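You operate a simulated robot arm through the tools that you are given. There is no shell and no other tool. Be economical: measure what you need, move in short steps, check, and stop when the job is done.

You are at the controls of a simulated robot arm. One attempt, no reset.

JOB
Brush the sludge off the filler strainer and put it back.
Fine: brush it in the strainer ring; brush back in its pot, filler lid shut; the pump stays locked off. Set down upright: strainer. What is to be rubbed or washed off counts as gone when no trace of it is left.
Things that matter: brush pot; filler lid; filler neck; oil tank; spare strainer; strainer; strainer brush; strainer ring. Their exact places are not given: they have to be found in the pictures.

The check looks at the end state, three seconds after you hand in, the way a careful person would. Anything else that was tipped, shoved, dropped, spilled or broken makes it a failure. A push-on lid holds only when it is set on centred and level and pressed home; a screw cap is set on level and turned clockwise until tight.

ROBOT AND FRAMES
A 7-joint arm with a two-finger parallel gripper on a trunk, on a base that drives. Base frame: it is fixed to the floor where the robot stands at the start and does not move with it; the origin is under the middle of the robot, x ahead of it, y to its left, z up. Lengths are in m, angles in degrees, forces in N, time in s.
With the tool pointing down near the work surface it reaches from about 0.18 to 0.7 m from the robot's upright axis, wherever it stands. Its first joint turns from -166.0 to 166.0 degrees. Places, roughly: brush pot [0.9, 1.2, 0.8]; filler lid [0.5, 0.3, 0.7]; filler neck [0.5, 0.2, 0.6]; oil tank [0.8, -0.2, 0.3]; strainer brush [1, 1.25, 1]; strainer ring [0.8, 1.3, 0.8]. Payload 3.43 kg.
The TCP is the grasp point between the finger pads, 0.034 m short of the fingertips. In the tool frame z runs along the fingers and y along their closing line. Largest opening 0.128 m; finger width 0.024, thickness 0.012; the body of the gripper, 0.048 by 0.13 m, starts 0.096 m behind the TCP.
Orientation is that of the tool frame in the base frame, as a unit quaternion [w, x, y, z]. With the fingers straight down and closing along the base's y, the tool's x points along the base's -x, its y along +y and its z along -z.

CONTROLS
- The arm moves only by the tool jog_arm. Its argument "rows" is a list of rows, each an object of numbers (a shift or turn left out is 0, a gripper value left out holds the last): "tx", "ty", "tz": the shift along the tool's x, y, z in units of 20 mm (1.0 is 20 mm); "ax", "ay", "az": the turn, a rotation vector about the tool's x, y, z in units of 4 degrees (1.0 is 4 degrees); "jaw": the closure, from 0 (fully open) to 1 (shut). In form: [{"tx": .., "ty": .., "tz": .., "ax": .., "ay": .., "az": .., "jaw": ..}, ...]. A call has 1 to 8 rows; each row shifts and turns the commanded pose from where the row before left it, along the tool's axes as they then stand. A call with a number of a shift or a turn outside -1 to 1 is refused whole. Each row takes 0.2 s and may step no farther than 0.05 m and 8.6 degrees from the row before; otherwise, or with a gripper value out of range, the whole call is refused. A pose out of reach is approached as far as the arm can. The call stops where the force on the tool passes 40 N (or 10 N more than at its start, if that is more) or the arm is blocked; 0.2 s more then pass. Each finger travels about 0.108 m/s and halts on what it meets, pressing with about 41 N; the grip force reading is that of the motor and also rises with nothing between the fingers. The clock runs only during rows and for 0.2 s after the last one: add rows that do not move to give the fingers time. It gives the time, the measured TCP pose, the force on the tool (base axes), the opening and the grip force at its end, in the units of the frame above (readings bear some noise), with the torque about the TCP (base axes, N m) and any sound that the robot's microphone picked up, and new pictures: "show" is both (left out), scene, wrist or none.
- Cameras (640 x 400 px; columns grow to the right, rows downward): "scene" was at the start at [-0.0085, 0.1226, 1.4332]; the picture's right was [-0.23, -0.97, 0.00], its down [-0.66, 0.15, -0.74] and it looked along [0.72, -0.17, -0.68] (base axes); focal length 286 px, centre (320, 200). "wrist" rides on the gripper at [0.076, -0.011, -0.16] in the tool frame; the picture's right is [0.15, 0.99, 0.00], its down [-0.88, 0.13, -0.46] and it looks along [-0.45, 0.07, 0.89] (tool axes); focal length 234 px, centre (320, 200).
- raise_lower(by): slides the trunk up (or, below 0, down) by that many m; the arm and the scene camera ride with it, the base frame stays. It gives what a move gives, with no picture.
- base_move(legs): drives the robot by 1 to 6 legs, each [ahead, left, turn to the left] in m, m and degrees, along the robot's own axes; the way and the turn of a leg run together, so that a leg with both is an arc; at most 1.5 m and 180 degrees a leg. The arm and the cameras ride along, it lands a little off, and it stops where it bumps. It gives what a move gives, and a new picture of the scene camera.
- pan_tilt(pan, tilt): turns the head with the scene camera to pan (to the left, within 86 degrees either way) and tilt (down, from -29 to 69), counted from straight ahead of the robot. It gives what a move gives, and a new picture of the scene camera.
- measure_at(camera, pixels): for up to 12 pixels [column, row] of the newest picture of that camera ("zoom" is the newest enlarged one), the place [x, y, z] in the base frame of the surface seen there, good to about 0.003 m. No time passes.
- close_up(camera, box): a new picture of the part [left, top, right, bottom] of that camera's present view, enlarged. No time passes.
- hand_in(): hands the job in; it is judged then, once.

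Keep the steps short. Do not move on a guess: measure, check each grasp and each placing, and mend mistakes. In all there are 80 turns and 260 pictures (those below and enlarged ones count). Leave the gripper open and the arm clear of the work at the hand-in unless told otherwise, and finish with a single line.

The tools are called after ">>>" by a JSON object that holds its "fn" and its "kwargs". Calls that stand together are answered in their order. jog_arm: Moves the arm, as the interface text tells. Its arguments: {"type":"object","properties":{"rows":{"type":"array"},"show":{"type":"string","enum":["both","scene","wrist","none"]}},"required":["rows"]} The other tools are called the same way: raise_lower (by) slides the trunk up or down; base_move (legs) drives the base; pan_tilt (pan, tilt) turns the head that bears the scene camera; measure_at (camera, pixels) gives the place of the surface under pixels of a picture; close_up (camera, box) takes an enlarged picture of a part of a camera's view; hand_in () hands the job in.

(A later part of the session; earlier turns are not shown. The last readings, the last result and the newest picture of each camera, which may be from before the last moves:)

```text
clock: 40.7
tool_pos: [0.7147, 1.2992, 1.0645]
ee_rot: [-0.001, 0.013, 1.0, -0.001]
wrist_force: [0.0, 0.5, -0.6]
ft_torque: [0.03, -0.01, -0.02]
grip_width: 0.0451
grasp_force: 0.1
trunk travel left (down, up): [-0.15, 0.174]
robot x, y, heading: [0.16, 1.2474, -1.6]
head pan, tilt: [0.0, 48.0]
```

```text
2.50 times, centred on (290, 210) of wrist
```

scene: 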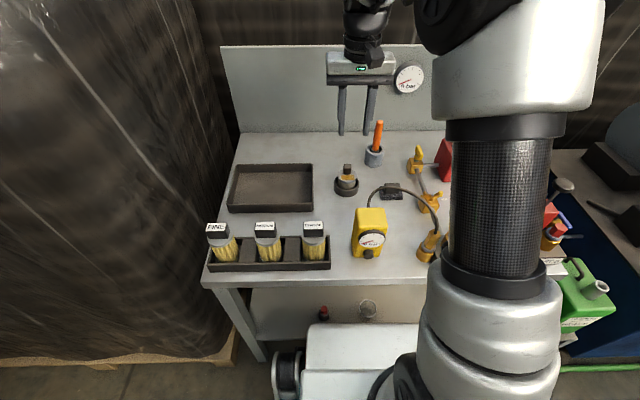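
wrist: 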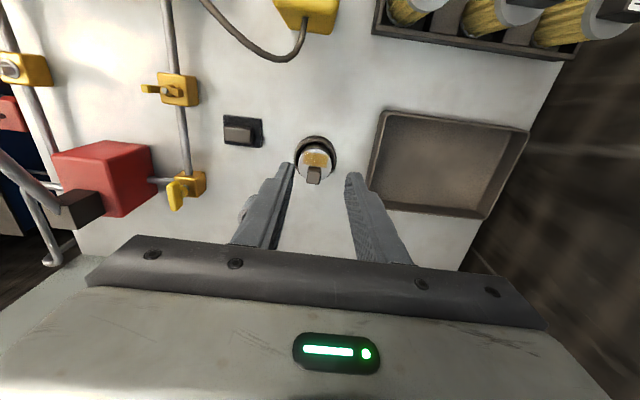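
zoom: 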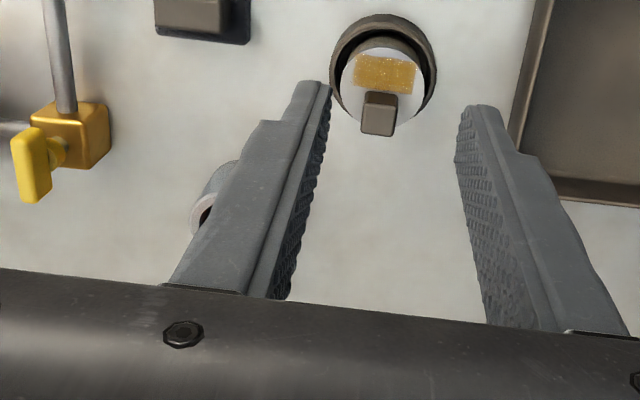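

The strainer stands upright in the ring. Next the brush: handle axis about (0.886,1.201), top z 0.957. Moving above it with the jaws at 64 mm.

>>> {"fn": "jog_arm", "kwargs": {"rows": [{"tx": -1, "ty": -0.55, "jaw": 0.5}, {"tx": -1, "ty": -0.55}, {"tx": -1, "ty": -0.55}, {"tx": -1, "ty": -0.55}, {"tx": -1, "ty": -0.55}, {"tx": -1, "ty": -0.55}, {"tx": -1, "ty": -0.55}, {"tx": -1, "ty": -0.55}], "show": "none"}}

>>> {"fn": "jog_arm", "kwargs": {"rows": [{"tx": -0.5, "ty": -0.3, "tz": 0.5}, {"tz": 0.5}, {"tz": 0}]}}

>>> {"fn": "close_up", "kwargs": {"camera": "scene", "box": [330, 80, 426, 180]}}

```text
clock: 42.5
tool_pos: [0.8567, 1.204, 1.0595]
ee_rot: [-0.003, 0.012, 1.0, -0.002]
wrist_force: [0.1, -0.3, -0.5]
ft_torque: [-0.03, -0.03, 0.0]
grip_width: 0.0639
grasp_force: 0.0
out of reach, approached as far as the arm can: row 8
trunk travel left (down, up): [-0.15, 0.174]
robot x, y, heading: [0.1604, 1.251, -1.6]
head pan, tilt: [0.0, 48.0]
```

```text
clock: 43.3
tool_pos: [0.8582, 1.1988, 1.0362]
ee_rot: [-0.002, 0.012, 1.0, -0.002]
wrist_force: [0.2, 0.5, 0.1]
ft_torque: [0.01, -0.02, 0.01]
grip_width: 0.0639
grasp_force: 0.0
out of reach, approached as far as the arm can: row 1
trunk travel left (down, up): [-0.15, 0.174]
robot x, y, heading: [0.1595, 1.2498, -1.7]
head pan, tilt: [0.0, 48.0]
```

scene: 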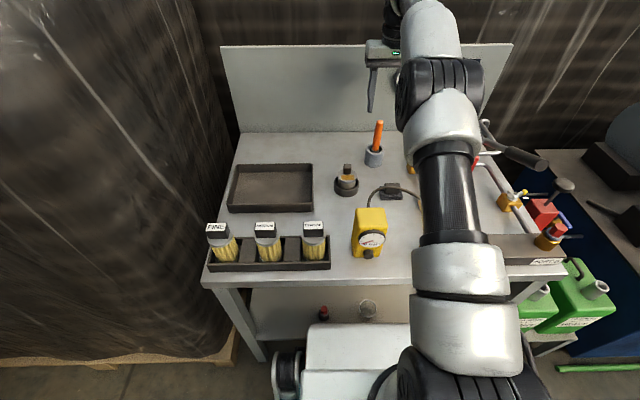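
wrist: 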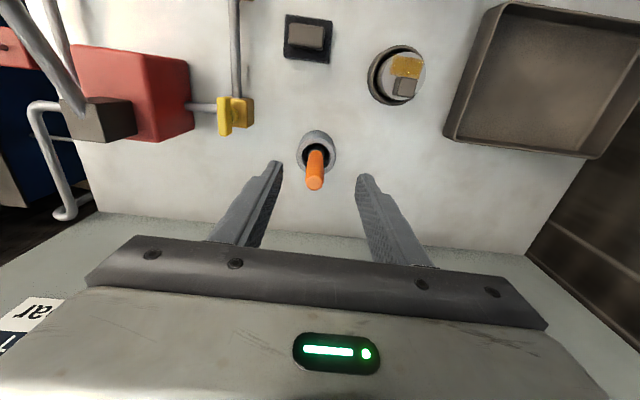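

```text
4.00 times, centred on (378, 130) of scene
```

zoom: 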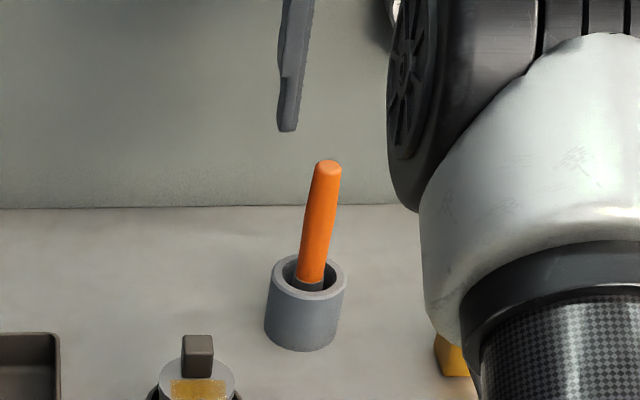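

Reach ends at 0.70 m. I need about 3–4 cm of base travel, so I measure the gap between base front and bench first.

>>> {"fn": "measure_at", "kwargs": {"camera": "scene", "pixels": [[345, 326], [400, 326], [285, 355], [345, 284], [345, 278], [290, 278], [265, 355], [320, 329], [300, 322], [316, 152], [378, 122], [370, 165]]}}

>>> {"fn": "measure_at", "kwargs": {"camera": "wrist", "pixels": [[315, 182], [315, 187], [308, 183], [322, 183], [315, 160], [315, 132], [299, 150], [334, 150], [315, 168]]}}

```text
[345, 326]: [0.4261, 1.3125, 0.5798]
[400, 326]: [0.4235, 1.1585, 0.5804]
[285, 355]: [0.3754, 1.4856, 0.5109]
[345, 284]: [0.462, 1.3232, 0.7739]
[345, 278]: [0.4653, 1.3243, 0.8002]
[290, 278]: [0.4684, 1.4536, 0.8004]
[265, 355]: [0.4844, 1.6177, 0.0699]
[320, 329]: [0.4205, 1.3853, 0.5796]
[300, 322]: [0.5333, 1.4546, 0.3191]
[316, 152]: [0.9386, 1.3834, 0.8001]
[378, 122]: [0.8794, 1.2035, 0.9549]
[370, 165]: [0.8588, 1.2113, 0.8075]
```

```text
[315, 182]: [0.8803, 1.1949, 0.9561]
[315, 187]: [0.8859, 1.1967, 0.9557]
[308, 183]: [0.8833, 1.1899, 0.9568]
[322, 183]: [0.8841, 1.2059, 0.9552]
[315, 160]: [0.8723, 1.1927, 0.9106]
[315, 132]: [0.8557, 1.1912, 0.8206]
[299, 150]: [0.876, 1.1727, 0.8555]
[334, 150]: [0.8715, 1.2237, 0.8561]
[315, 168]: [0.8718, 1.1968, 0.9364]
```

Base front is at x 0.425, the bench edge at 0.465, so 3 cm ahead is safe. The brush top centre is (0.884,1.197) and the fingertips ride clear above it.

>>> {"fn": "base_move", "kwargs": {"legs": [[0.03, 0, 0]]}}

```text
clock: 44.2
tool_pos: [0.8815, 1.2023, 1.0341]
ee_rot: [-0.002, 0.009, 1.0, -0.002]
wrist_force: [-0.3, 0.7, -0.2]
ft_torque: [0.0, -0.02, 0.05]
grip_width: 0.064
grasp_force: 0.1
trunk travel left (down, up): [-0.15, 0.174]
robot x, y, heading: [0.1859, 1.2458, -1.3]
head pan, tilt: [0.0, 48.0]
stopped in leg 1: the robot was blocked; the commanded pose is now the measured one
```

scene: 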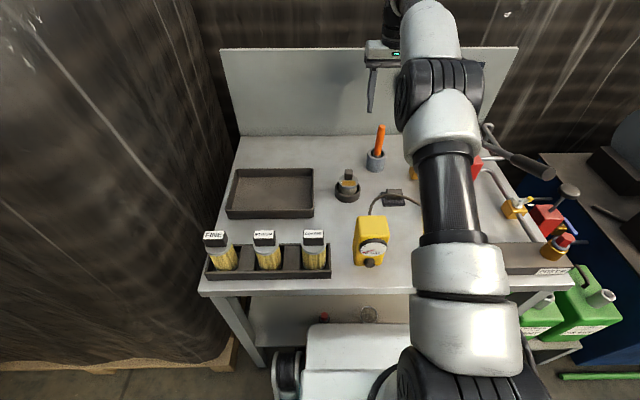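

It bumped. I check whether anything moved by measuring the ring, brush and bench edge again.

>>> {"fn": "measure_at", "kwargs": {"camera": "scene", "pixels": [[381, 127], [335, 188], [361, 188], [348, 203], [345, 288], [290, 288], [348, 184], [345, 326]]}}

>>> {"fn": "close_up", "kwargs": {"camera": "scene", "box": [310, 110, 406, 210]}}

>>> {"fn": "jog_arm", "kwargs": {"rows": [{"tz": 0}], "show": "wrist"}}

>>> {"fn": "measure_at", "kwargs": {"camera": "wrist", "pixels": [[316, 187], [308, 185], [322, 185], [315, 182]]}}

```text
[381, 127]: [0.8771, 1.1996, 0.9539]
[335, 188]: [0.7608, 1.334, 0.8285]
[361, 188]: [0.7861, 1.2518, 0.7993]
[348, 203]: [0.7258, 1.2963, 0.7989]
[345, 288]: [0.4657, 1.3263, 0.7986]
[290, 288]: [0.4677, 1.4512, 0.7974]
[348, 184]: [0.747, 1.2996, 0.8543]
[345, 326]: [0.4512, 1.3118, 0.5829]
```

```text
4.00 times, centred on (358, 160) of scene
```

zoom: 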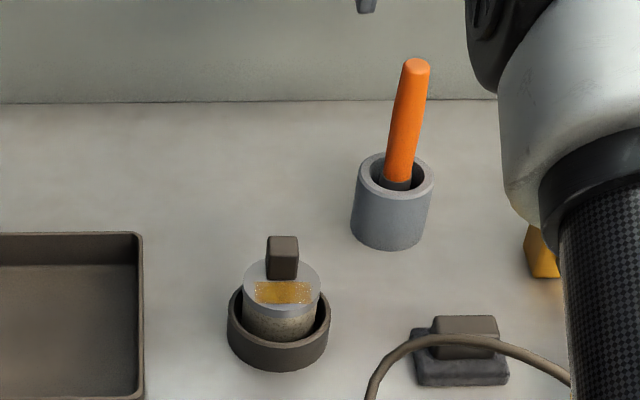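

```text
clock: 44.6
tool_pos: [0.8818, 1.2014, 1.0332]
ee_rot: [-0.002, 0.009, 1.0, -0.001]
wrist_force: [-0.2, 0.4, 0.0]
ft_torque: [-0.01, 0.01, 0.0]
grip_width: 0.0639
grasp_force: 0.0
trunk travel left (down, up): [-0.15, 0.174]
robot x, y, heading: [0.1848, 1.2503, -1.1]
head pan, tilt: [0.0, 48.0]
```

wrist: 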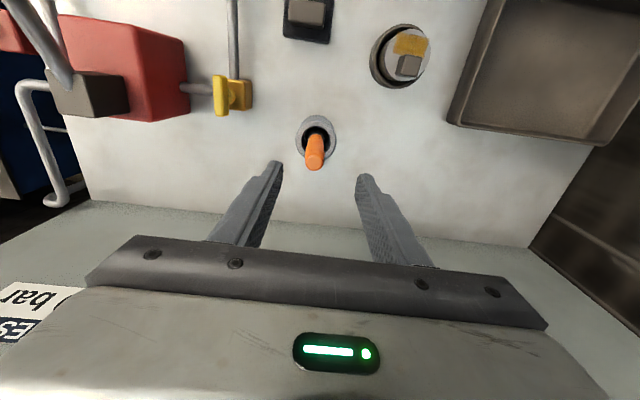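

```text
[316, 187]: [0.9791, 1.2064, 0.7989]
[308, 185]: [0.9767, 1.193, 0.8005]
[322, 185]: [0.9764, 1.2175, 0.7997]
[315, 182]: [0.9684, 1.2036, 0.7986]
```

Nothing on the bench moved. Measuring the brush top at wrist (315,166).

>>> {"fn": "measure_at", "kwargs": {"camera": "wrist", "pixels": [[315, 162], [308, 164], [322, 164], [315, 167], [315, 150], [309, 152], [322, 152]]}}

```text
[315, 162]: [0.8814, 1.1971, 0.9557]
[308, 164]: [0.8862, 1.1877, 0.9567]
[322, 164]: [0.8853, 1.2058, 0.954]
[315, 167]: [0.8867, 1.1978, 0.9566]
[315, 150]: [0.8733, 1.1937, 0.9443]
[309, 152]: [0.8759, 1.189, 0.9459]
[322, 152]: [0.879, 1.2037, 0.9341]
```

Brush axis (0.885,1.197). Aligning and descending to TCP z ≈0.905.

>>> {"fn": "jog_arm", "kwargs": {"rows": [{"tx": -0.1, "ty": -0.2}, {"tz": 1}, {"tz": 1}, {"tz": 1}, {"tz": 1}, {"tz": 1}, {"tz": 1}, {"tz": 0.4}]}}

>>> {"fn": "close_up", "kwargs": {"camera": "wrist", "box": [220, 90, 420, 230]}}

```text
clock: 46.4
tool_pos: [0.8819, 1.1978, 0.9073]
ee_rot: [-0.002, 0.008, 1.0, -0.002]
wrist_force: [0.8, -0.8, 0.5]
ft_torque: [-0.01, -0.01, 0.03]
grip_width: 0.0639
grasp_force: 0.1
trunk travel left (down, up): [-0.15, 0.174]
robot x, y, heading: [0.1868, 1.2485, -1.0]
head pan, tilt: [0.0, 48.0]
```

scene: 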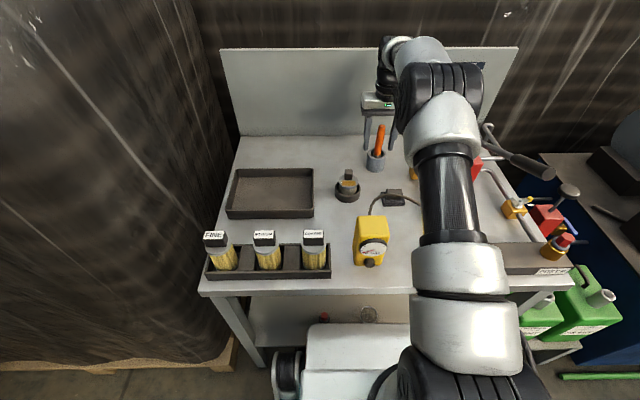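
wrist: 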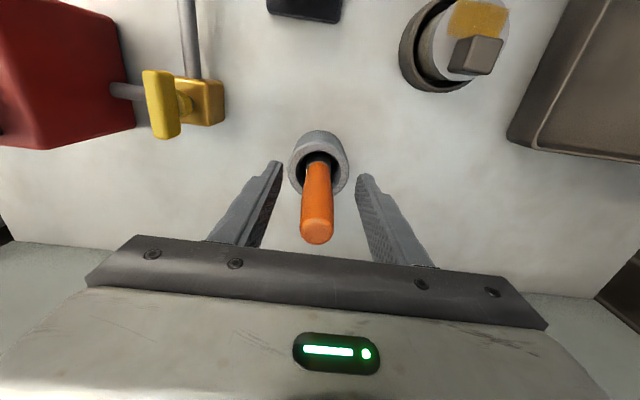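

```text
2.86 times, centred on (320, 160) of wrist
```

zoom: 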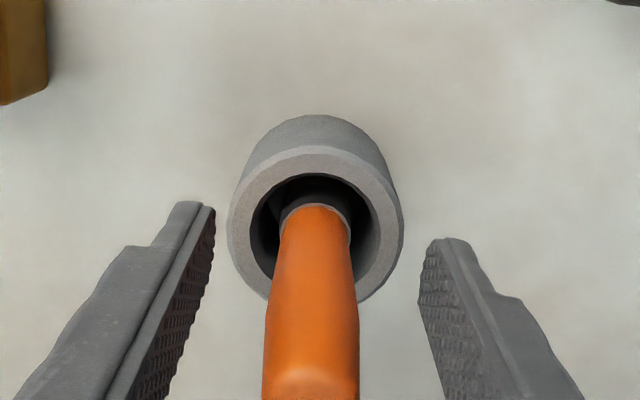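

The brush is centred between the fingers. Closing.

>>> {"fn": "jog_arm", "kwargs": {"rows": [{"jaw": 0.7}, {"jaw": 0.8}, {"jaw": 0.9}, {"jaw": 1}, {"jaw": 1}, {"jaw": 1}], "show": "wrist"}}

```text
clock: 47.8
tool_pos: [0.882, 1.1983, 0.906]
ee_rot: [-0.003, 0.009, 1.0, -0.001]
wrist_force: [0.6, 0.6, 0.0]
ft_torque: [0.01, 0.0, 0.03]
grip_width: 0.0224
grasp_force: 40.7
trunk travel left (down, up): [-0.15, 0.174]
robot x, y, heading: [0.1839, 1.25, -0.8]
head pan, tilt: [0.0, 48.0]
```

wrist: 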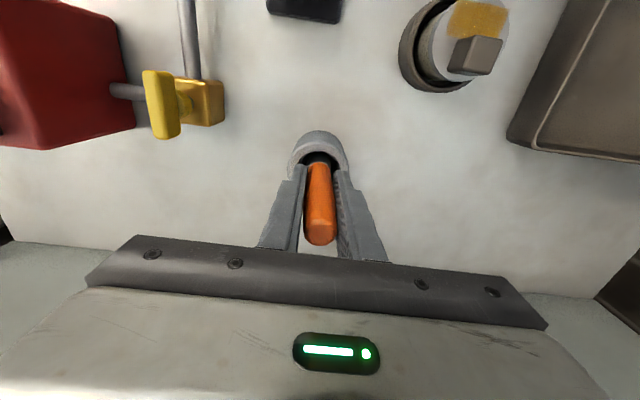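

Gripped (22 mm). Lifting straight up 0.12 m and looking at the head.

>>> {"fn": "jog_arm", "kwargs": {"rows": [{"tz": -0.5}, {"tz": -1}, {"tz": -1}, {"tz": -1}, {"tz": -1}, {"tz": -1}, {"tz": -0.5}, {"tz": 0}]}}

>>> {"fn": "close_up", "kwargs": {"camera": "scene", "box": [320, 60, 430, 180]}}

>>> {"fn": "close_up", "kwargs": {"camera": "wrist", "box": [260, 80, 400, 260]}}

```text
clock: 49.6
tool_pos: [0.8831, 1.1994, 1.0254]
ee_rot: [-0.004, 0.009, 1.0, -0.002]
wrist_force: [0.9, -0.4, -0.6]
ft_torque: [0.01, -0.01, -0.01]
grip_width: 0.0226
grasp_force: 41.4
trunk travel left (down, up): [-0.15, 0.174]
robot x, y, heading: [0.1835, 1.2442, -1.0]
head pan, tilt: [0.0, 48.0]
```

scene: 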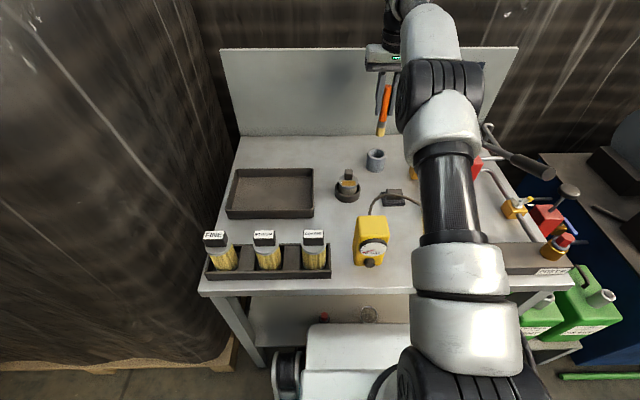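
wrist: 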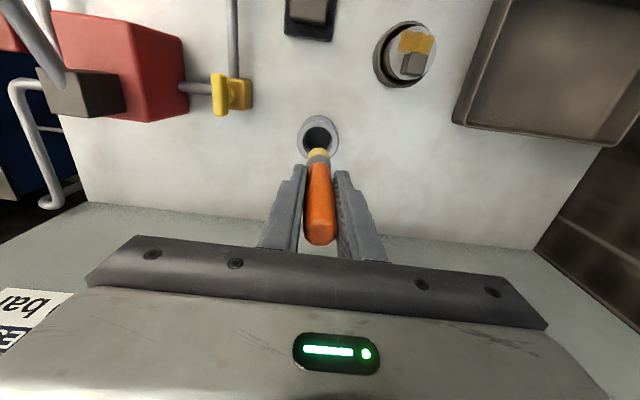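

```text
3.33 times, centred on (375, 120) of scene
```

zoom: 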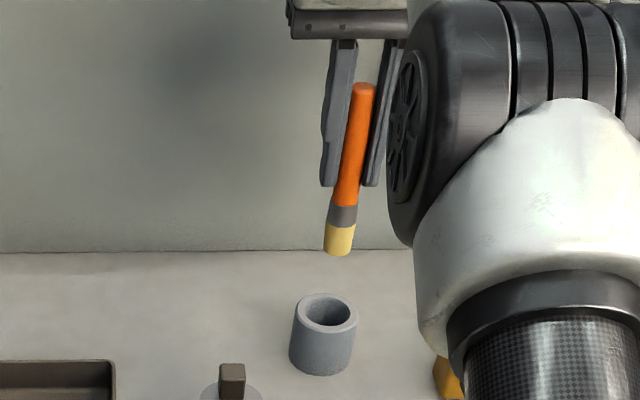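

```text
2.22 times, centred on (330, 170) of wrist
```

zoom: 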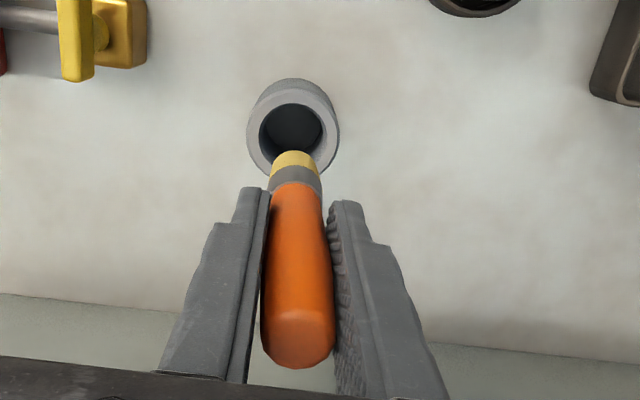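

>>> {"fn": "measure_at", "kwargs": {"camera": "scene", "pixels": [[381, 134], [381, 130], [377, 131], [385, 131], [382, 122], [384, 105], [385, 90], [374, 152], [376, 155]]}}

>>> {"fn": "measure_at", "kwargs": {"camera": "wrist", "pixels": [[317, 151], [310, 152], [325, 152], [320, 237], [318, 133], [299, 135], [337, 135], [413, 42], [402, 42], [432, 38]]}}

```text
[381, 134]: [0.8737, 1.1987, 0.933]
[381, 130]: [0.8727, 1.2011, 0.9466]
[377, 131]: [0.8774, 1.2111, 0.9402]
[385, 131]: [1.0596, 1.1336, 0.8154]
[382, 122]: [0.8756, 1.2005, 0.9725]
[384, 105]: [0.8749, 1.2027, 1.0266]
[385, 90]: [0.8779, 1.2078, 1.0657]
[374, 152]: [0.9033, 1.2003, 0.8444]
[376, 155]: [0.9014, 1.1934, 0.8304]
```

```text
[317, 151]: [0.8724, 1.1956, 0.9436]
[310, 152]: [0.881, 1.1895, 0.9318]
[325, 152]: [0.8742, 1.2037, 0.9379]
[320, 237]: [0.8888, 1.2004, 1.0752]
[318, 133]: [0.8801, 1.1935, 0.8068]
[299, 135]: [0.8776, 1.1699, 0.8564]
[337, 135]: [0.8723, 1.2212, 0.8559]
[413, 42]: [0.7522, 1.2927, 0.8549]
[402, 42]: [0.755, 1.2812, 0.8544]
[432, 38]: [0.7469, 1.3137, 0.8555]
```

Bristle tip is ≈96 mm below the TCP, head radius ≈9 mm. Now the exact sludge corners on the strainer in the ring.

>>> {"fn": "close_up", "kwargs": {"camera": "wrist", "box": [364, 10, 444, 90]}}

>>> {"fn": "close_up", "kwargs": {"camera": "scene", "box": [324, 160, 372, 208]}}

```text
5.00 times, centred on (404, 50) of wrist
```

zoom: 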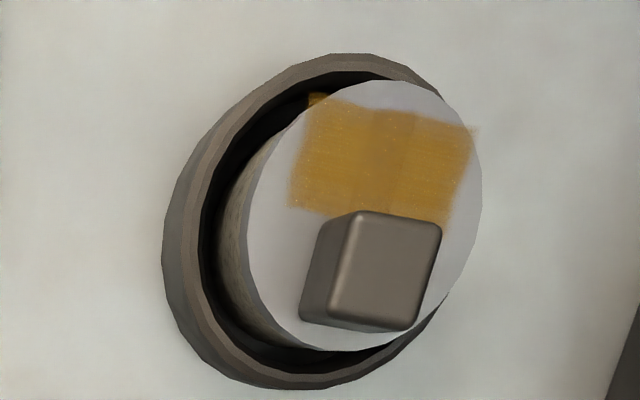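

```text
8.33 times, centred on (348, 184) of scene
```

zoom: 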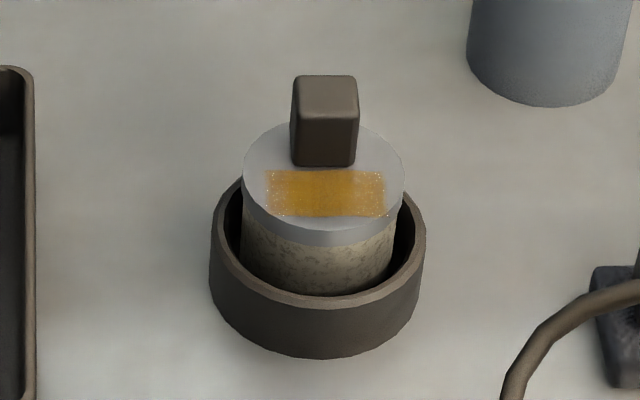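

>>> {"fn": "measure_at", "kwargs": {"camera": "zoom", "pixels": [[266, 172], [383, 174], [267, 214], [386, 215], [325, 193], [323, 168], [246, 175], [402, 175], [324, 228], [300, 160], [324, 90], [350, 160]]}}

```text
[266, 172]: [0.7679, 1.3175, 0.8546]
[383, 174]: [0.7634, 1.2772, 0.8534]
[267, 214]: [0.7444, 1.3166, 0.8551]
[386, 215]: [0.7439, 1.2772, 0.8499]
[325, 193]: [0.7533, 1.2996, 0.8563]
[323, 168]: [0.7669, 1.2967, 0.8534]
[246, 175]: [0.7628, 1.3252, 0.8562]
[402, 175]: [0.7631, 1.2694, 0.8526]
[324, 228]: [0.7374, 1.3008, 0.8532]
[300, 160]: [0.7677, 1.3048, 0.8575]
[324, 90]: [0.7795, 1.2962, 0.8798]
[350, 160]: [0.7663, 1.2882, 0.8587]
```

Patch: x 0.744–0.767, y 1.277–1.318, z 0.855. I move the brush over its centre, ending about 8 mm above the plate.

>>> {"fn": "jog_arm", "kwargs": {"rows": [{"tx": 0.9, "ty": 0.7}, {"tx": 0.9, "ty": 0.7}, {"tx": 0.9, "ty": 0.7}, {"tx": 0.9, "ty": 0.7}, {"tx": 0.9, "ty": 0.7}, {"tx": 0.9, "ty": 0.7}, {"tx": 1.0, "ty": 0.7}, {"tx": 0}], "show": "none"}}

>>> {"fn": "jog_arm", "kwargs": {"rows": [{"tz": 1}, {"tz": 1}, {"tz": 0.6}, {"tz": 0}]}}

>>> {"fn": "close_up", "kwargs": {"camera": "scene", "box": [310, 120, 390, 210]}}

>>> {"fn": "close_up", "kwargs": {"camera": "wrist", "box": [270, 90, 390, 190]}}

```text
clock: 51.4
tool_pos: [0.7559, 1.2988, 1.0289]
ee_rot: [-0.003, 0.009, 1.0, -0.001]
wrist_force: [0.0, -0.4, -0.6]
ft_torque: [-0.02, 0.0, -0.01]
grip_width: 0.0227
grasp_force: 41.1
trunk travel left (down, up): [-0.15, 0.174]
robot x, y, heading: [0.1822, 1.2471, -1.2]
head pan, tilt: [0.0, 48.0]
```

```text
clock: 52.4
tool_pos: [0.7552, 1.298, 0.9799]
ee_rot: [0.0, 0.008, 1.0, -0.002]
wrist_force: [-4.6, 0.4, 33.7]
ft_torque: [0.05, 0.05, -0.05]
grip_width: 0.0226
grasp_force: 40.3
trunk travel left (down, up): [-0.15, 0.174]
robot x, y, heading: [0.1837, 1.2432, -1.0]
head pan, tilt: [0.0, 48.0]
```

scene: 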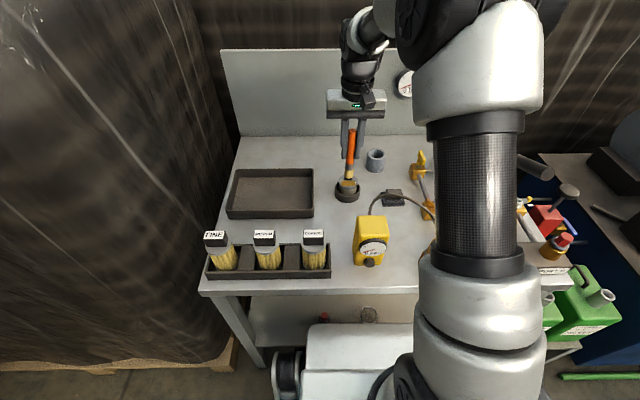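
wrist: 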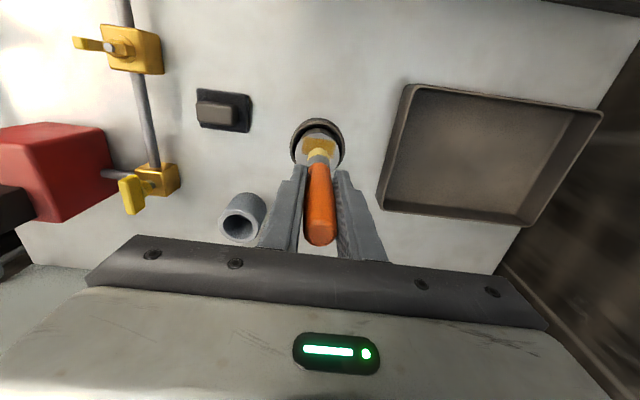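

```text
4.44 times, centred on (350, 165) of scene
```

zoom: 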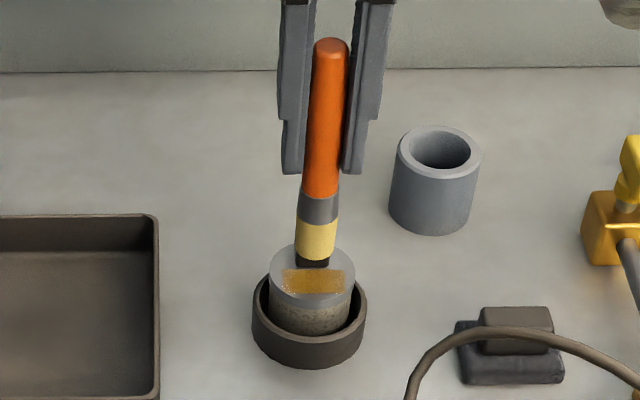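

```text
4.00 times, centred on (330, 140) of wrist
```

zoom: 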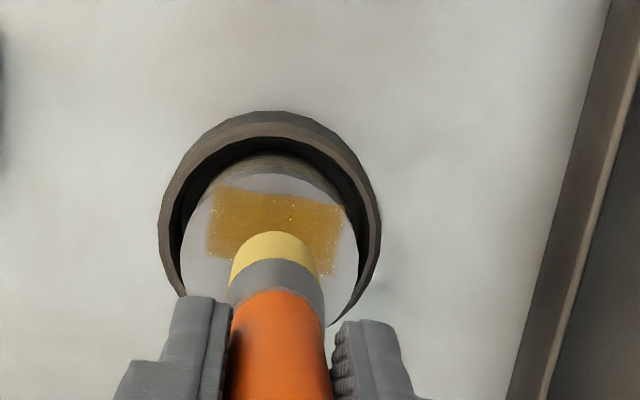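

33 N: the bristles landed on the knob's edge. Lifting straight up and checking that nothing slipped.

>>> {"fn": "jog_arm", "kwargs": {"rows": [{"tz": -0.5}, {"tz": -0.5}, {"tx": 0.5}, {"tz": 0}]}}

>>> {"fn": "close_up", "kwargs": {"camera": "scene", "box": [310, 120, 390, 210]}}

>>> {"fn": "measure_at", "kwargs": {"camera": "zoom", "pixels": [[320, 45], [314, 240], [314, 228], [298, 228], [332, 228], [314, 210], [314, 300], [270, 280], [350, 280], [310, 262]]}}

>>> {"fn": "close_up", "kwargs": {"camera": "wrist", "box": [270, 90, 390, 190]}}

```text
clock: 53.4
tool_pos: [0.7473, 1.2973, 0.9952]
ee_rot: [-0.003, 0.008, 1.0, -0.002]
wrist_force: [0.0, -0.1, -1.0]
ft_torque: [-0.03, -0.01, 0.0]
grip_width: 0.0225
grasp_force: 41.0
trunk travel left (down, up): [-0.15, 0.174]
robot x, y, heading: [0.185, 1.2446, -1.2]
head pan, tilt: [0.0, 48.0]
```

scene: 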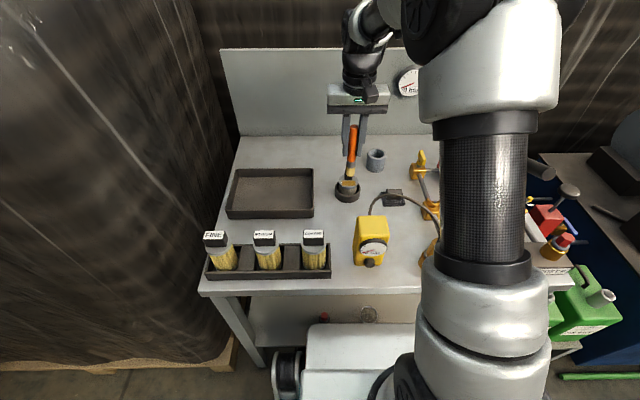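
wrist: 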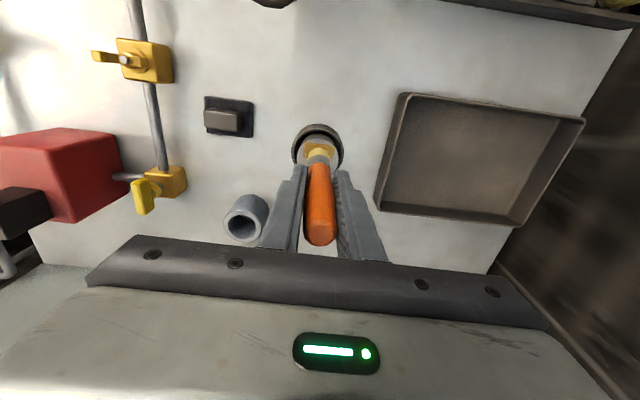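

```text
4.44 times, centred on (350, 165) of scene
```

zoom: 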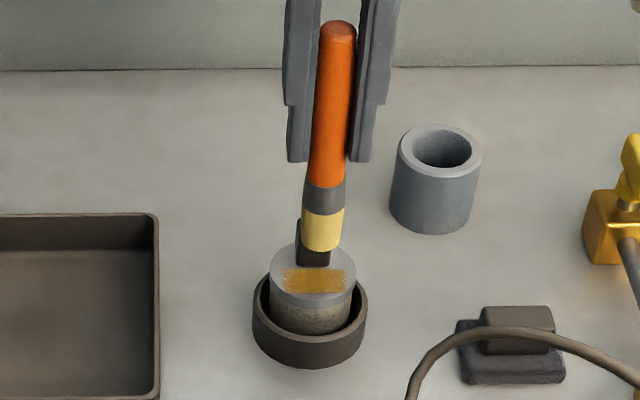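

```text
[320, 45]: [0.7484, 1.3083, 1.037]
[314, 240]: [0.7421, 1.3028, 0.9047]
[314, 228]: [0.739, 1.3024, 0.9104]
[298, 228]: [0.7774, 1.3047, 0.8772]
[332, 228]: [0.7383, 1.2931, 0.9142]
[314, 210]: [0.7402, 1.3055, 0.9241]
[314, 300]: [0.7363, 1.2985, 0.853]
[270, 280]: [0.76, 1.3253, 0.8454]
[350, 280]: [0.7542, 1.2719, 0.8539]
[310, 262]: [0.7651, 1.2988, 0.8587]
```

```text
4.00 times, centred on (330, 140) of wrist
```

zoom: 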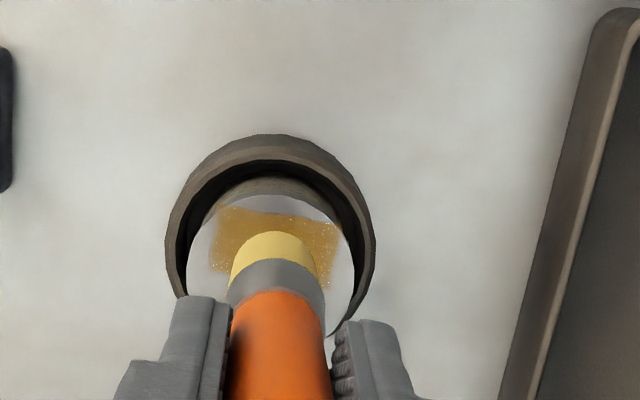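

No slip, strainer unmoved. The head is actually ≈26 mm wide, covering nearly the whole patch depth. From here (TCP x 0.746) it clears the knob; I lower towards TCP z 0.953.

>>> {"fn": "jog_arm", "kwargs": {"rows": [{"tx": 0.1, "tz": 0.5}, {"tz": 0.5}, {"tz": 0.5}, {"tz": 0.35}, {"tz": 0.1}, {"tz": 0}]}}

>>> {"fn": "close_up", "kwargs": {"camera": "scene", "box": [310, 120, 390, 210]}}

```text
clock: 54.8
tool_pos: [0.7455, 1.2967, 0.9558]
ee_rot: [-0.003, 0.009, 1.0, -0.002]
wrist_force: [-0.8, 0.1, -0.5]
ft_torque: [0.03, -0.01, -0.02]
grip_width: 0.0226
grasp_force: 41.2
trunk travel left (down, up): [-0.15, 0.174]
robot x, y, heading: [0.1822, 1.2524, -0.9]
head pan, tilt: [0.0, 48.0]
```

scene: 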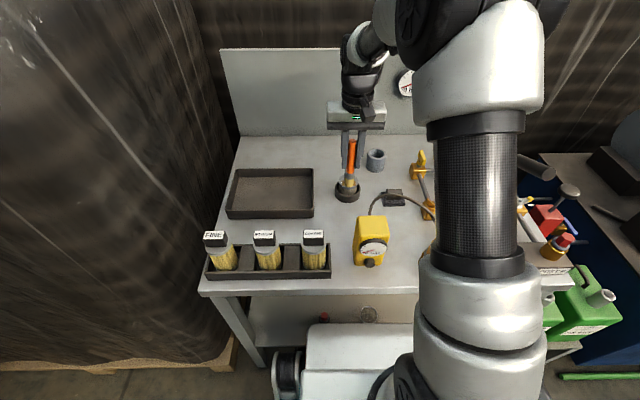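
wrist: 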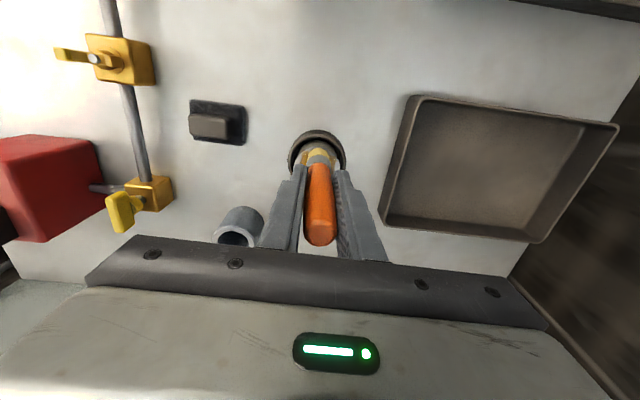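

```text
4.44 times, centred on (350, 165) of scene
```

zoom: 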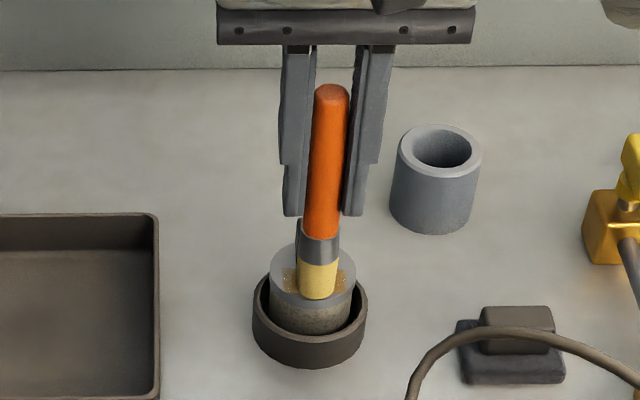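

Clear of the knob and almost touching. Creeping down.

>>> {"fn": "jog_arm", "kwargs": {"rows": [{"tz": 0.05}, {"tz": 0.05}, {"tz": 0.05}], "show": "none"}}

```text
clock: 55.6
tool_pos: [0.7453, 1.2974, 0.9538]
ee_rot: [-0.003, 0.008, 1.0, -0.002]
wrist_force: [0.0, 0.6, 3.6]
ft_torque: [0.15, -0.01, 0.05]
grip_width: 0.0226
grasp_force: 41.3
trunk travel left (down, up): [-0.15, 0.174]
robot x, y, heading: [0.1845, 1.2505, -0.8]
head pan, tilt: [0.0, 48.0]
```

Contact at 3.6 N. Stroking along y, ±12 mm.

>>> {"fn": "jog_arm", "kwargs": {"rows": [{"ty": 0.3}, {"ty": 0.3}, {"ty": -0.3}, {"ty": -0.3}, {"ty": -0.3}, {"ty": -0.3}, {"ty": 0.3}, {"ty": 0.3}]}}

>>> {"fn": "close_up", "kwargs": {"camera": "scene", "box": [310, 120, 390, 210]}}

```text
clock: 57.4
tool_pos: [0.7442, 1.296, 0.9545]
ee_rot: [-0.002, 0.009, 1.0, -0.002]
wrist_force: [-0.3, -2.4, 8.7]
ft_torque: [-0.16, -0.05, -0.03]
grip_width: 0.0224
grasp_force: 40.5
trunk travel left (down, up): [-0.15, 0.174]
robot x, y, heading: [0.1819, 1.2483, -0.9]
head pan, tilt: [0.0, 48.0]
```

scene: 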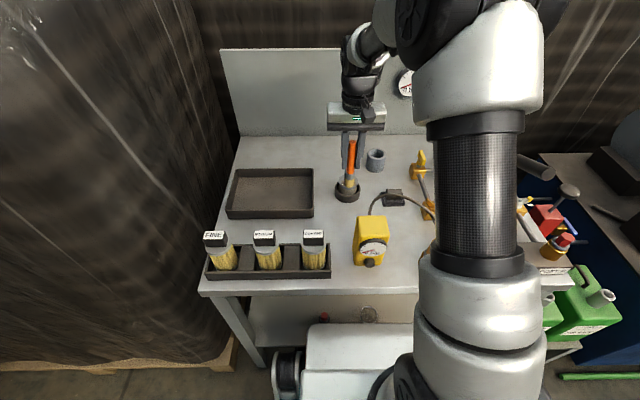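
wrist: 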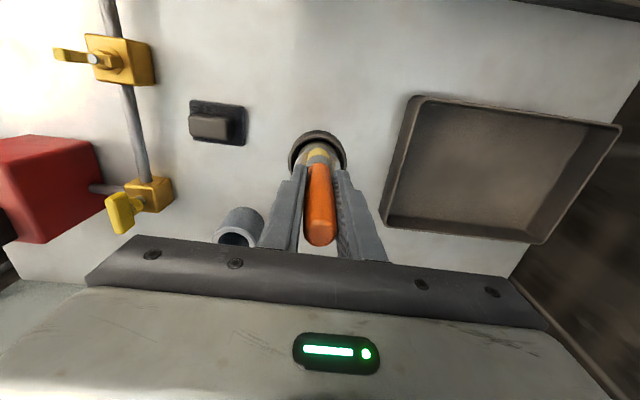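

```text
4.44 times, centred on (350, 165) of scene
```

zoom: 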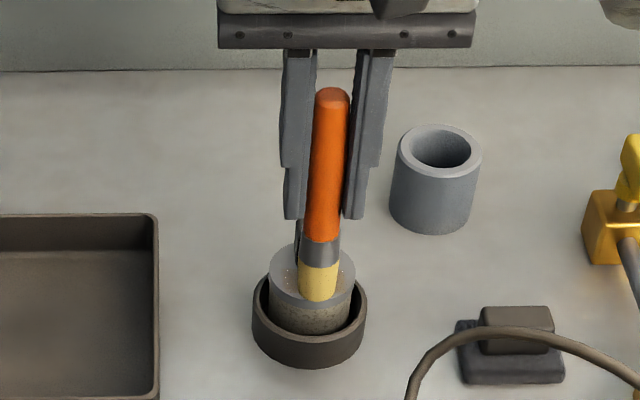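

It wears off quickly. More strokes, with small x offsets and a slightly longer travel.

>>> {"fn": "jog_arm", "kwargs": {"rows": [{"ty": 0.4, "tx": 0.1}, {"ty": 0.45}, {"ty": -0.4}, {"ty": -0.45}, {"ty": -0.4}, {"ty": -0.4}, {"ty": 0.4, "tx": -0.2}, {"ty": 0.4}], "show": "none"}}

>>> {"fn": "jog_arm", "kwargs": {"rows": [{"ty": 0.4}, {"ty": 0.4}, {"ty": -0.4}, {"ty": -0.4}, {"ty": -0.4}, {"ty": -0.4}, {"ty": 0.4}, {"ty": 0.4}], "show": "none"}}

>>> {"fn": "jog_arm", "kwargs": {"rows": [{"tx": 0.1, "tz": -0.3}, {"tz": -1}, {"tz": -1}, {"tz": -1}, {"tx": 1}, {"tx": 1}]}}

>>> {"fn": "close_up", "kwargs": {"camera": "scene", "box": [324, 160, 372, 208]}}

>>> {"fn": "close_up", "kwargs": {"camera": "wrist", "box": [270, 90, 390, 190]}}

```text
clock: 59.2
tool_pos: [0.7464, 1.2964, 0.9542]
ee_rot: [-0.002, 0.008, 1.0, -0.002]
wrist_force: [-0.3, -2.1, 7.9]
ft_torque: [-0.1, -0.03, -0.01]
grip_width: 0.0225
grasp_force: 41.4
trunk travel left (down, up): [-0.15, 0.174]
robot x, y, heading: [0.1825, 1.2459, -1.0]
head pan, tilt: [0.0, 48.0]
```

```text
clock: 61.0
tool_pos: [0.7459, 1.2977, 0.9532]
ee_rot: [-0.005, 0.008, 1.0, -0.001]
wrist_force: [0.6, 0.5, -0.6]
ft_torque: [0.0, 0.01, -0.03]
grip_width: 0.0226
grasp_force: 41.9
trunk travel left (down, up): [-0.15, 0.174]
robot x, y, heading: [0.1842, 1.2445, -1.1]
head pan, tilt: [0.0, 48.0]
```

```text
clock: 62.4
tool_pos: [0.7045, 1.2981, 1.0175]
ee_rot: [-0.002, 0.008, 1.0, -0.002]
wrist_force: [1.1, 0.4, -0.6]
ft_torque: [0.0, 0.03, -0.02]
grip_width: 0.0226
grasp_force: 41.1
trunk travel left (down, up): [-0.15, 0.174]
robot x, y, heading: [0.1844, 1.2502, -1.1]
head pan, tilt: [0.0, 48.0]
```

scene: 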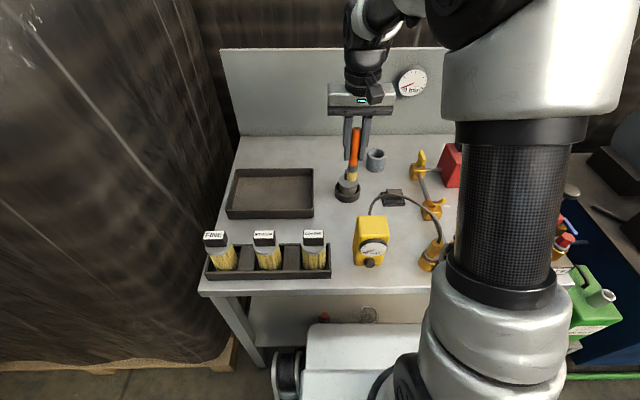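
wrist: 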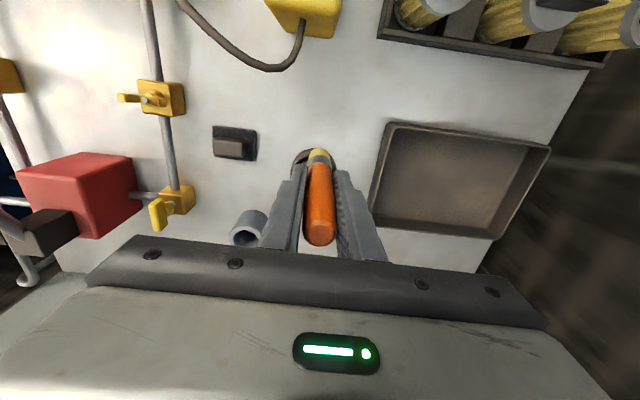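

```text
8.33 times, centred on (348, 184) of scene
```

zoom: 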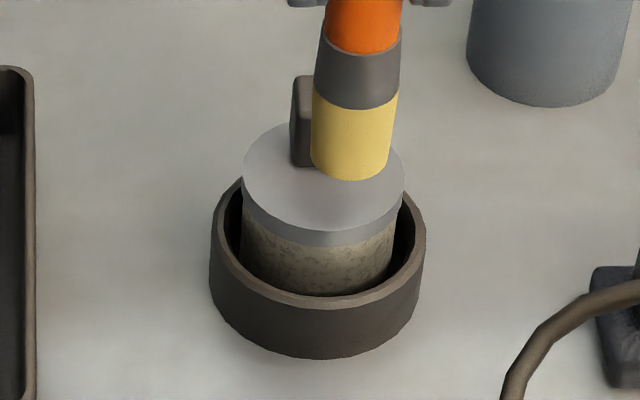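

```text
4.00 times, centred on (330, 140) of wrist
```

zoom: 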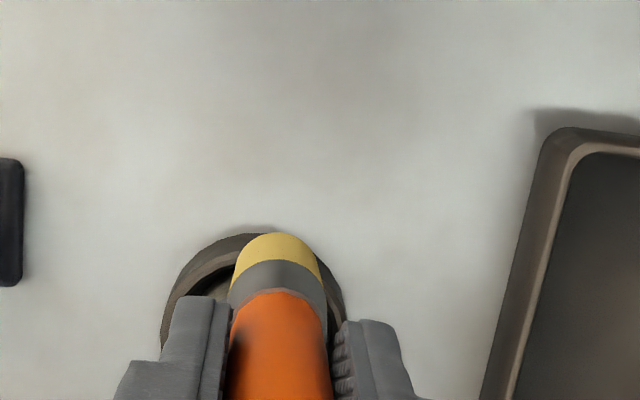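

The visible plate is spotless. Taking the brush back over the pot (TCP 0.882,1.198), then I'll recheck the part that was hidden.

>>> {"fn": "jog_arm", "kwargs": {"rows": [{"tx": -1, "ty": -0.54, "tz": -0.1}, {"tx": -1, "ty": -0.54, "tz": -0.1}, {"tx": -1, "ty": -0.54, "tz": -0.1}, {"tx": -1, "ty": -0.54, "tz": -0.1}, {"tx": -1, "ty": -0.54}, {"tx": -1, "ty": -0.54}, {"tx": -1, "ty": -0.54}, {"tx": -1, "ty": -0.54}], "show": "none"}}

>>> {"fn": "jog_arm", "kwargs": {"rows": [{"tx": -0.85, "ty": -0.48}, {"tz": 0}]}}

>>> {"fn": "close_up", "kwargs": {"camera": "scene", "box": [324, 160, 372, 208]}}

>>> {"fn": "close_up", "kwargs": {"camera": "wrist", "box": [260, 80, 400, 190]}}

>>> {"fn": "close_up", "kwargs": {"camera": "wrist", "box": [364, 10, 444, 90]}}

```text
clock: 64.2
tool_pos: [0.8639, 1.2097, 1.0267]
ee_rot: [-0.003, 0.007, 1.0, -0.002]
wrist_force: [0.3, 0.1, -1.2]
ft_torque: [-0.05, -0.02, 0.0]
grip_width: 0.0224
grasp_force: 41.4
trunk travel left (down, up): [-0.15, 0.174]
robot x, y, heading: [0.1817, 1.2448, -1.1]
head pan, tilt: [0.0, 48.0]
```

```text
clock: 64.8
tool_pos: [0.8817, 1.2015, 1.0289]
ee_rot: [-0.004, 0.009, 1.0, -0.002]
wrist_force: [0.3, 0.0, 0.4]
ft_torque: [-0.01, 0.05, -0.01]
grip_width: 0.0226
grasp_force: 41.2
trunk travel left (down, up): [-0.15, 0.174]
robot x, y, heading: [0.1886, 1.2483, -1.0]
head pan, tilt: [0.0, 48.0]
```

scene: 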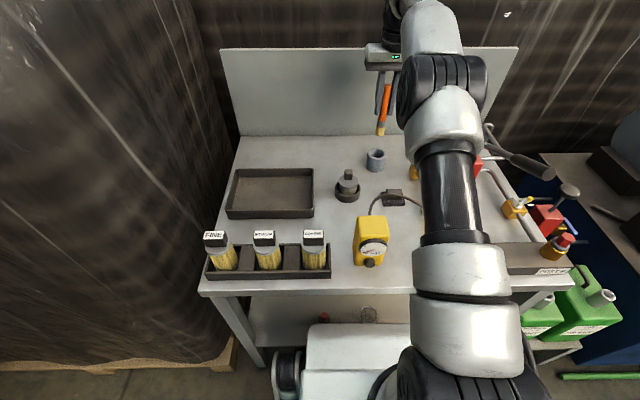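
wrist: 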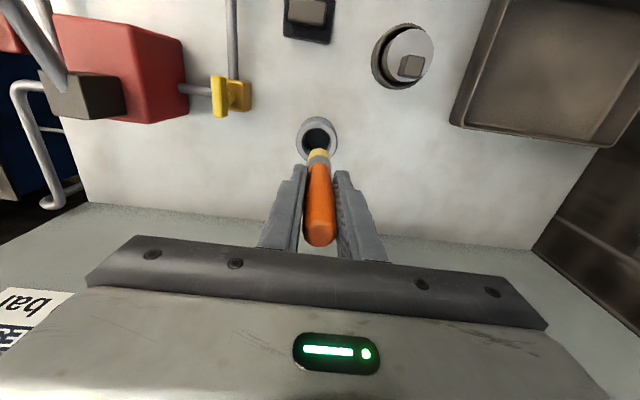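

```text
8.33 times, centred on (348, 184) of scene
```

zoom: 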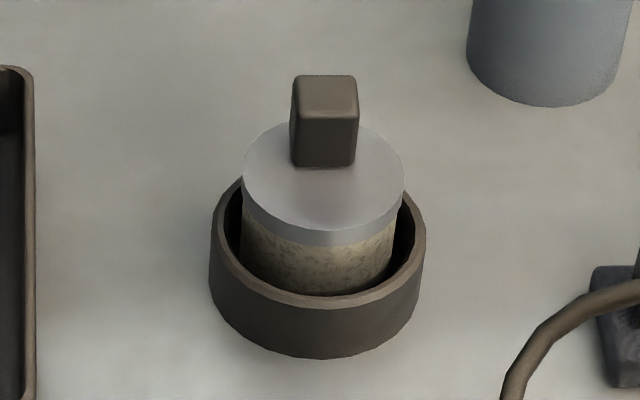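

```text
3.64 times, centred on (330, 135) of wrist
```

zoom: 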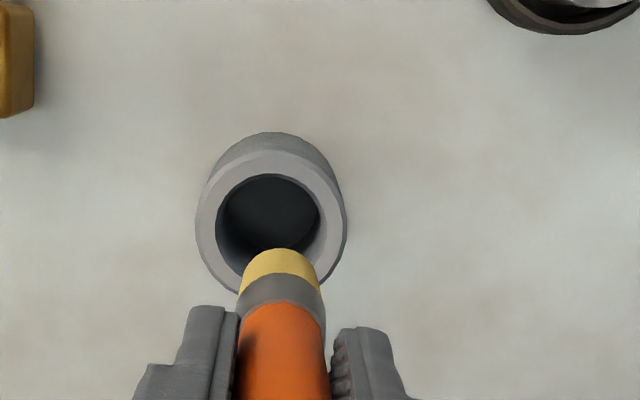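

```text
5.00 times, centred on (404, 50) of wrist
```

zoom: 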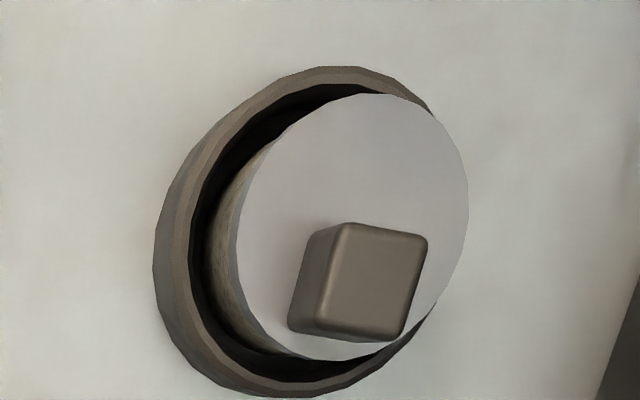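

The strainer is clean all over. Correct y by −2.5 mm and lower the brush into the pot.

>>> {"fn": "jog_arm", "kwargs": {"rows": [{"ty": -0.12, "tx": -0.05}, {"tz": 1}, {"tz": 1}, {"tz": 1}, {"tz": 1}, {"tz": 1}, {"tz": 0.8}]}}

>>> {"fn": "close_up", "kwargs": {"camera": "wrist", "box": [260, 80, 400, 190]}}

```text
clock: 66.4
tool_pos: [0.8794, 1.1966, 0.9095]
ee_rot: [-0.004, 0.009, 1.0, -0.002]
wrist_force: [0.5, 0.7, 0.1]
ft_torque: [-0.01, -0.01, 0.0]
grip_width: 0.0224
grasp_force: 41.7
trunk travel left (down, up): [-0.15, 0.174]
robot x, y, heading: [0.1878, 1.2498, -0.9]
head pan, tilt: [0.0, 48.0]
```

scene: 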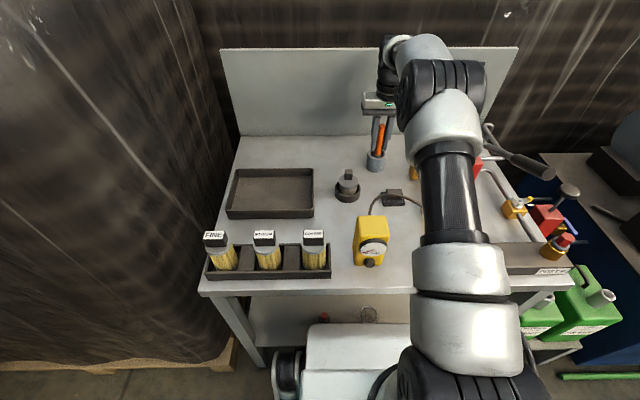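
wrist: 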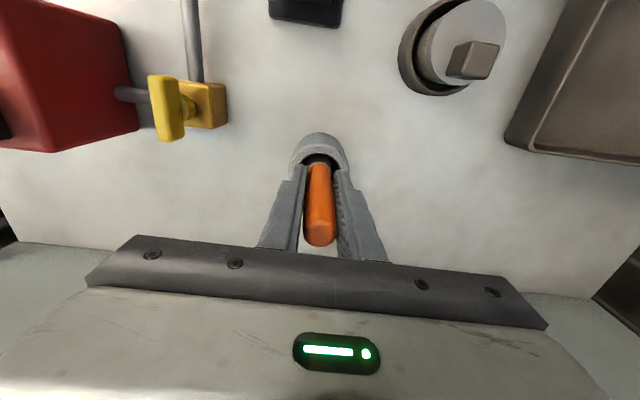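

```text
3.64 times, centred on (330, 135) of wrist
```

zoom: 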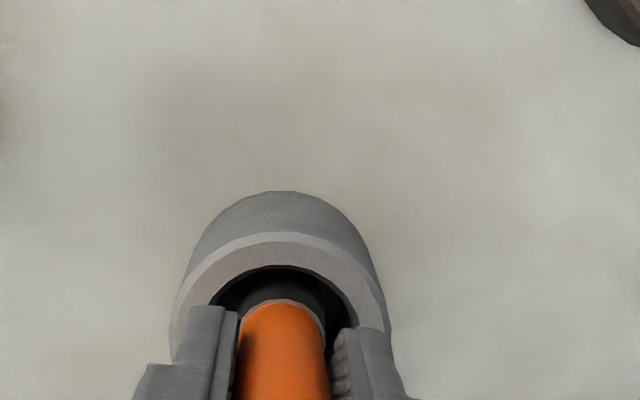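

In the pot, with a few mm to go. Creeping down to contact.

>>> {"fn": "jog_arm", "kwargs": {"rows": [{"tz": 0.08}, {"tz": 0.06}, {"tz": 0.05}], "show": "none"}}

```text
clock: 67.2
tool_pos: [0.8824, 1.1975, 0.9079]
ee_rot: [-0.003, 0.008, 1.0, -0.002]
wrist_force: [-0.4, 0.4, -0.8]
ft_torque: [-0.03, 0.02, 0.01]
grip_width: 0.0225
grasp_force: 41.1
trunk travel left (down, up): [-0.15, 0.174]
robot x, y, heading: [0.1874, 1.2468, -0.9]
head pan, tilt: [0.0, 48.0]
```

>>> {"fn": "jog_arm", "kwargs": {"rows": [{"tz": 0.06}, {"tz": 0.06}], "show": "none"}}

```text
clock: 67.8
tool_pos: [0.8815, 1.1976, 0.9052]
ee_rot: [-0.002, 0.009, 1.0, -0.002]
wrist_force: [-2.3, 0.4, 7.1]
ft_torque: [0.06, 0.16, 0.04]
grip_width: 0.0227
grasp_force: 41.7
trunk travel left (down, up): [-0.15, 0.174]
robot x, y, heading: [0.1867, 1.2485, -1.1]
head pan, tilt: [0.0, 48.0]
```

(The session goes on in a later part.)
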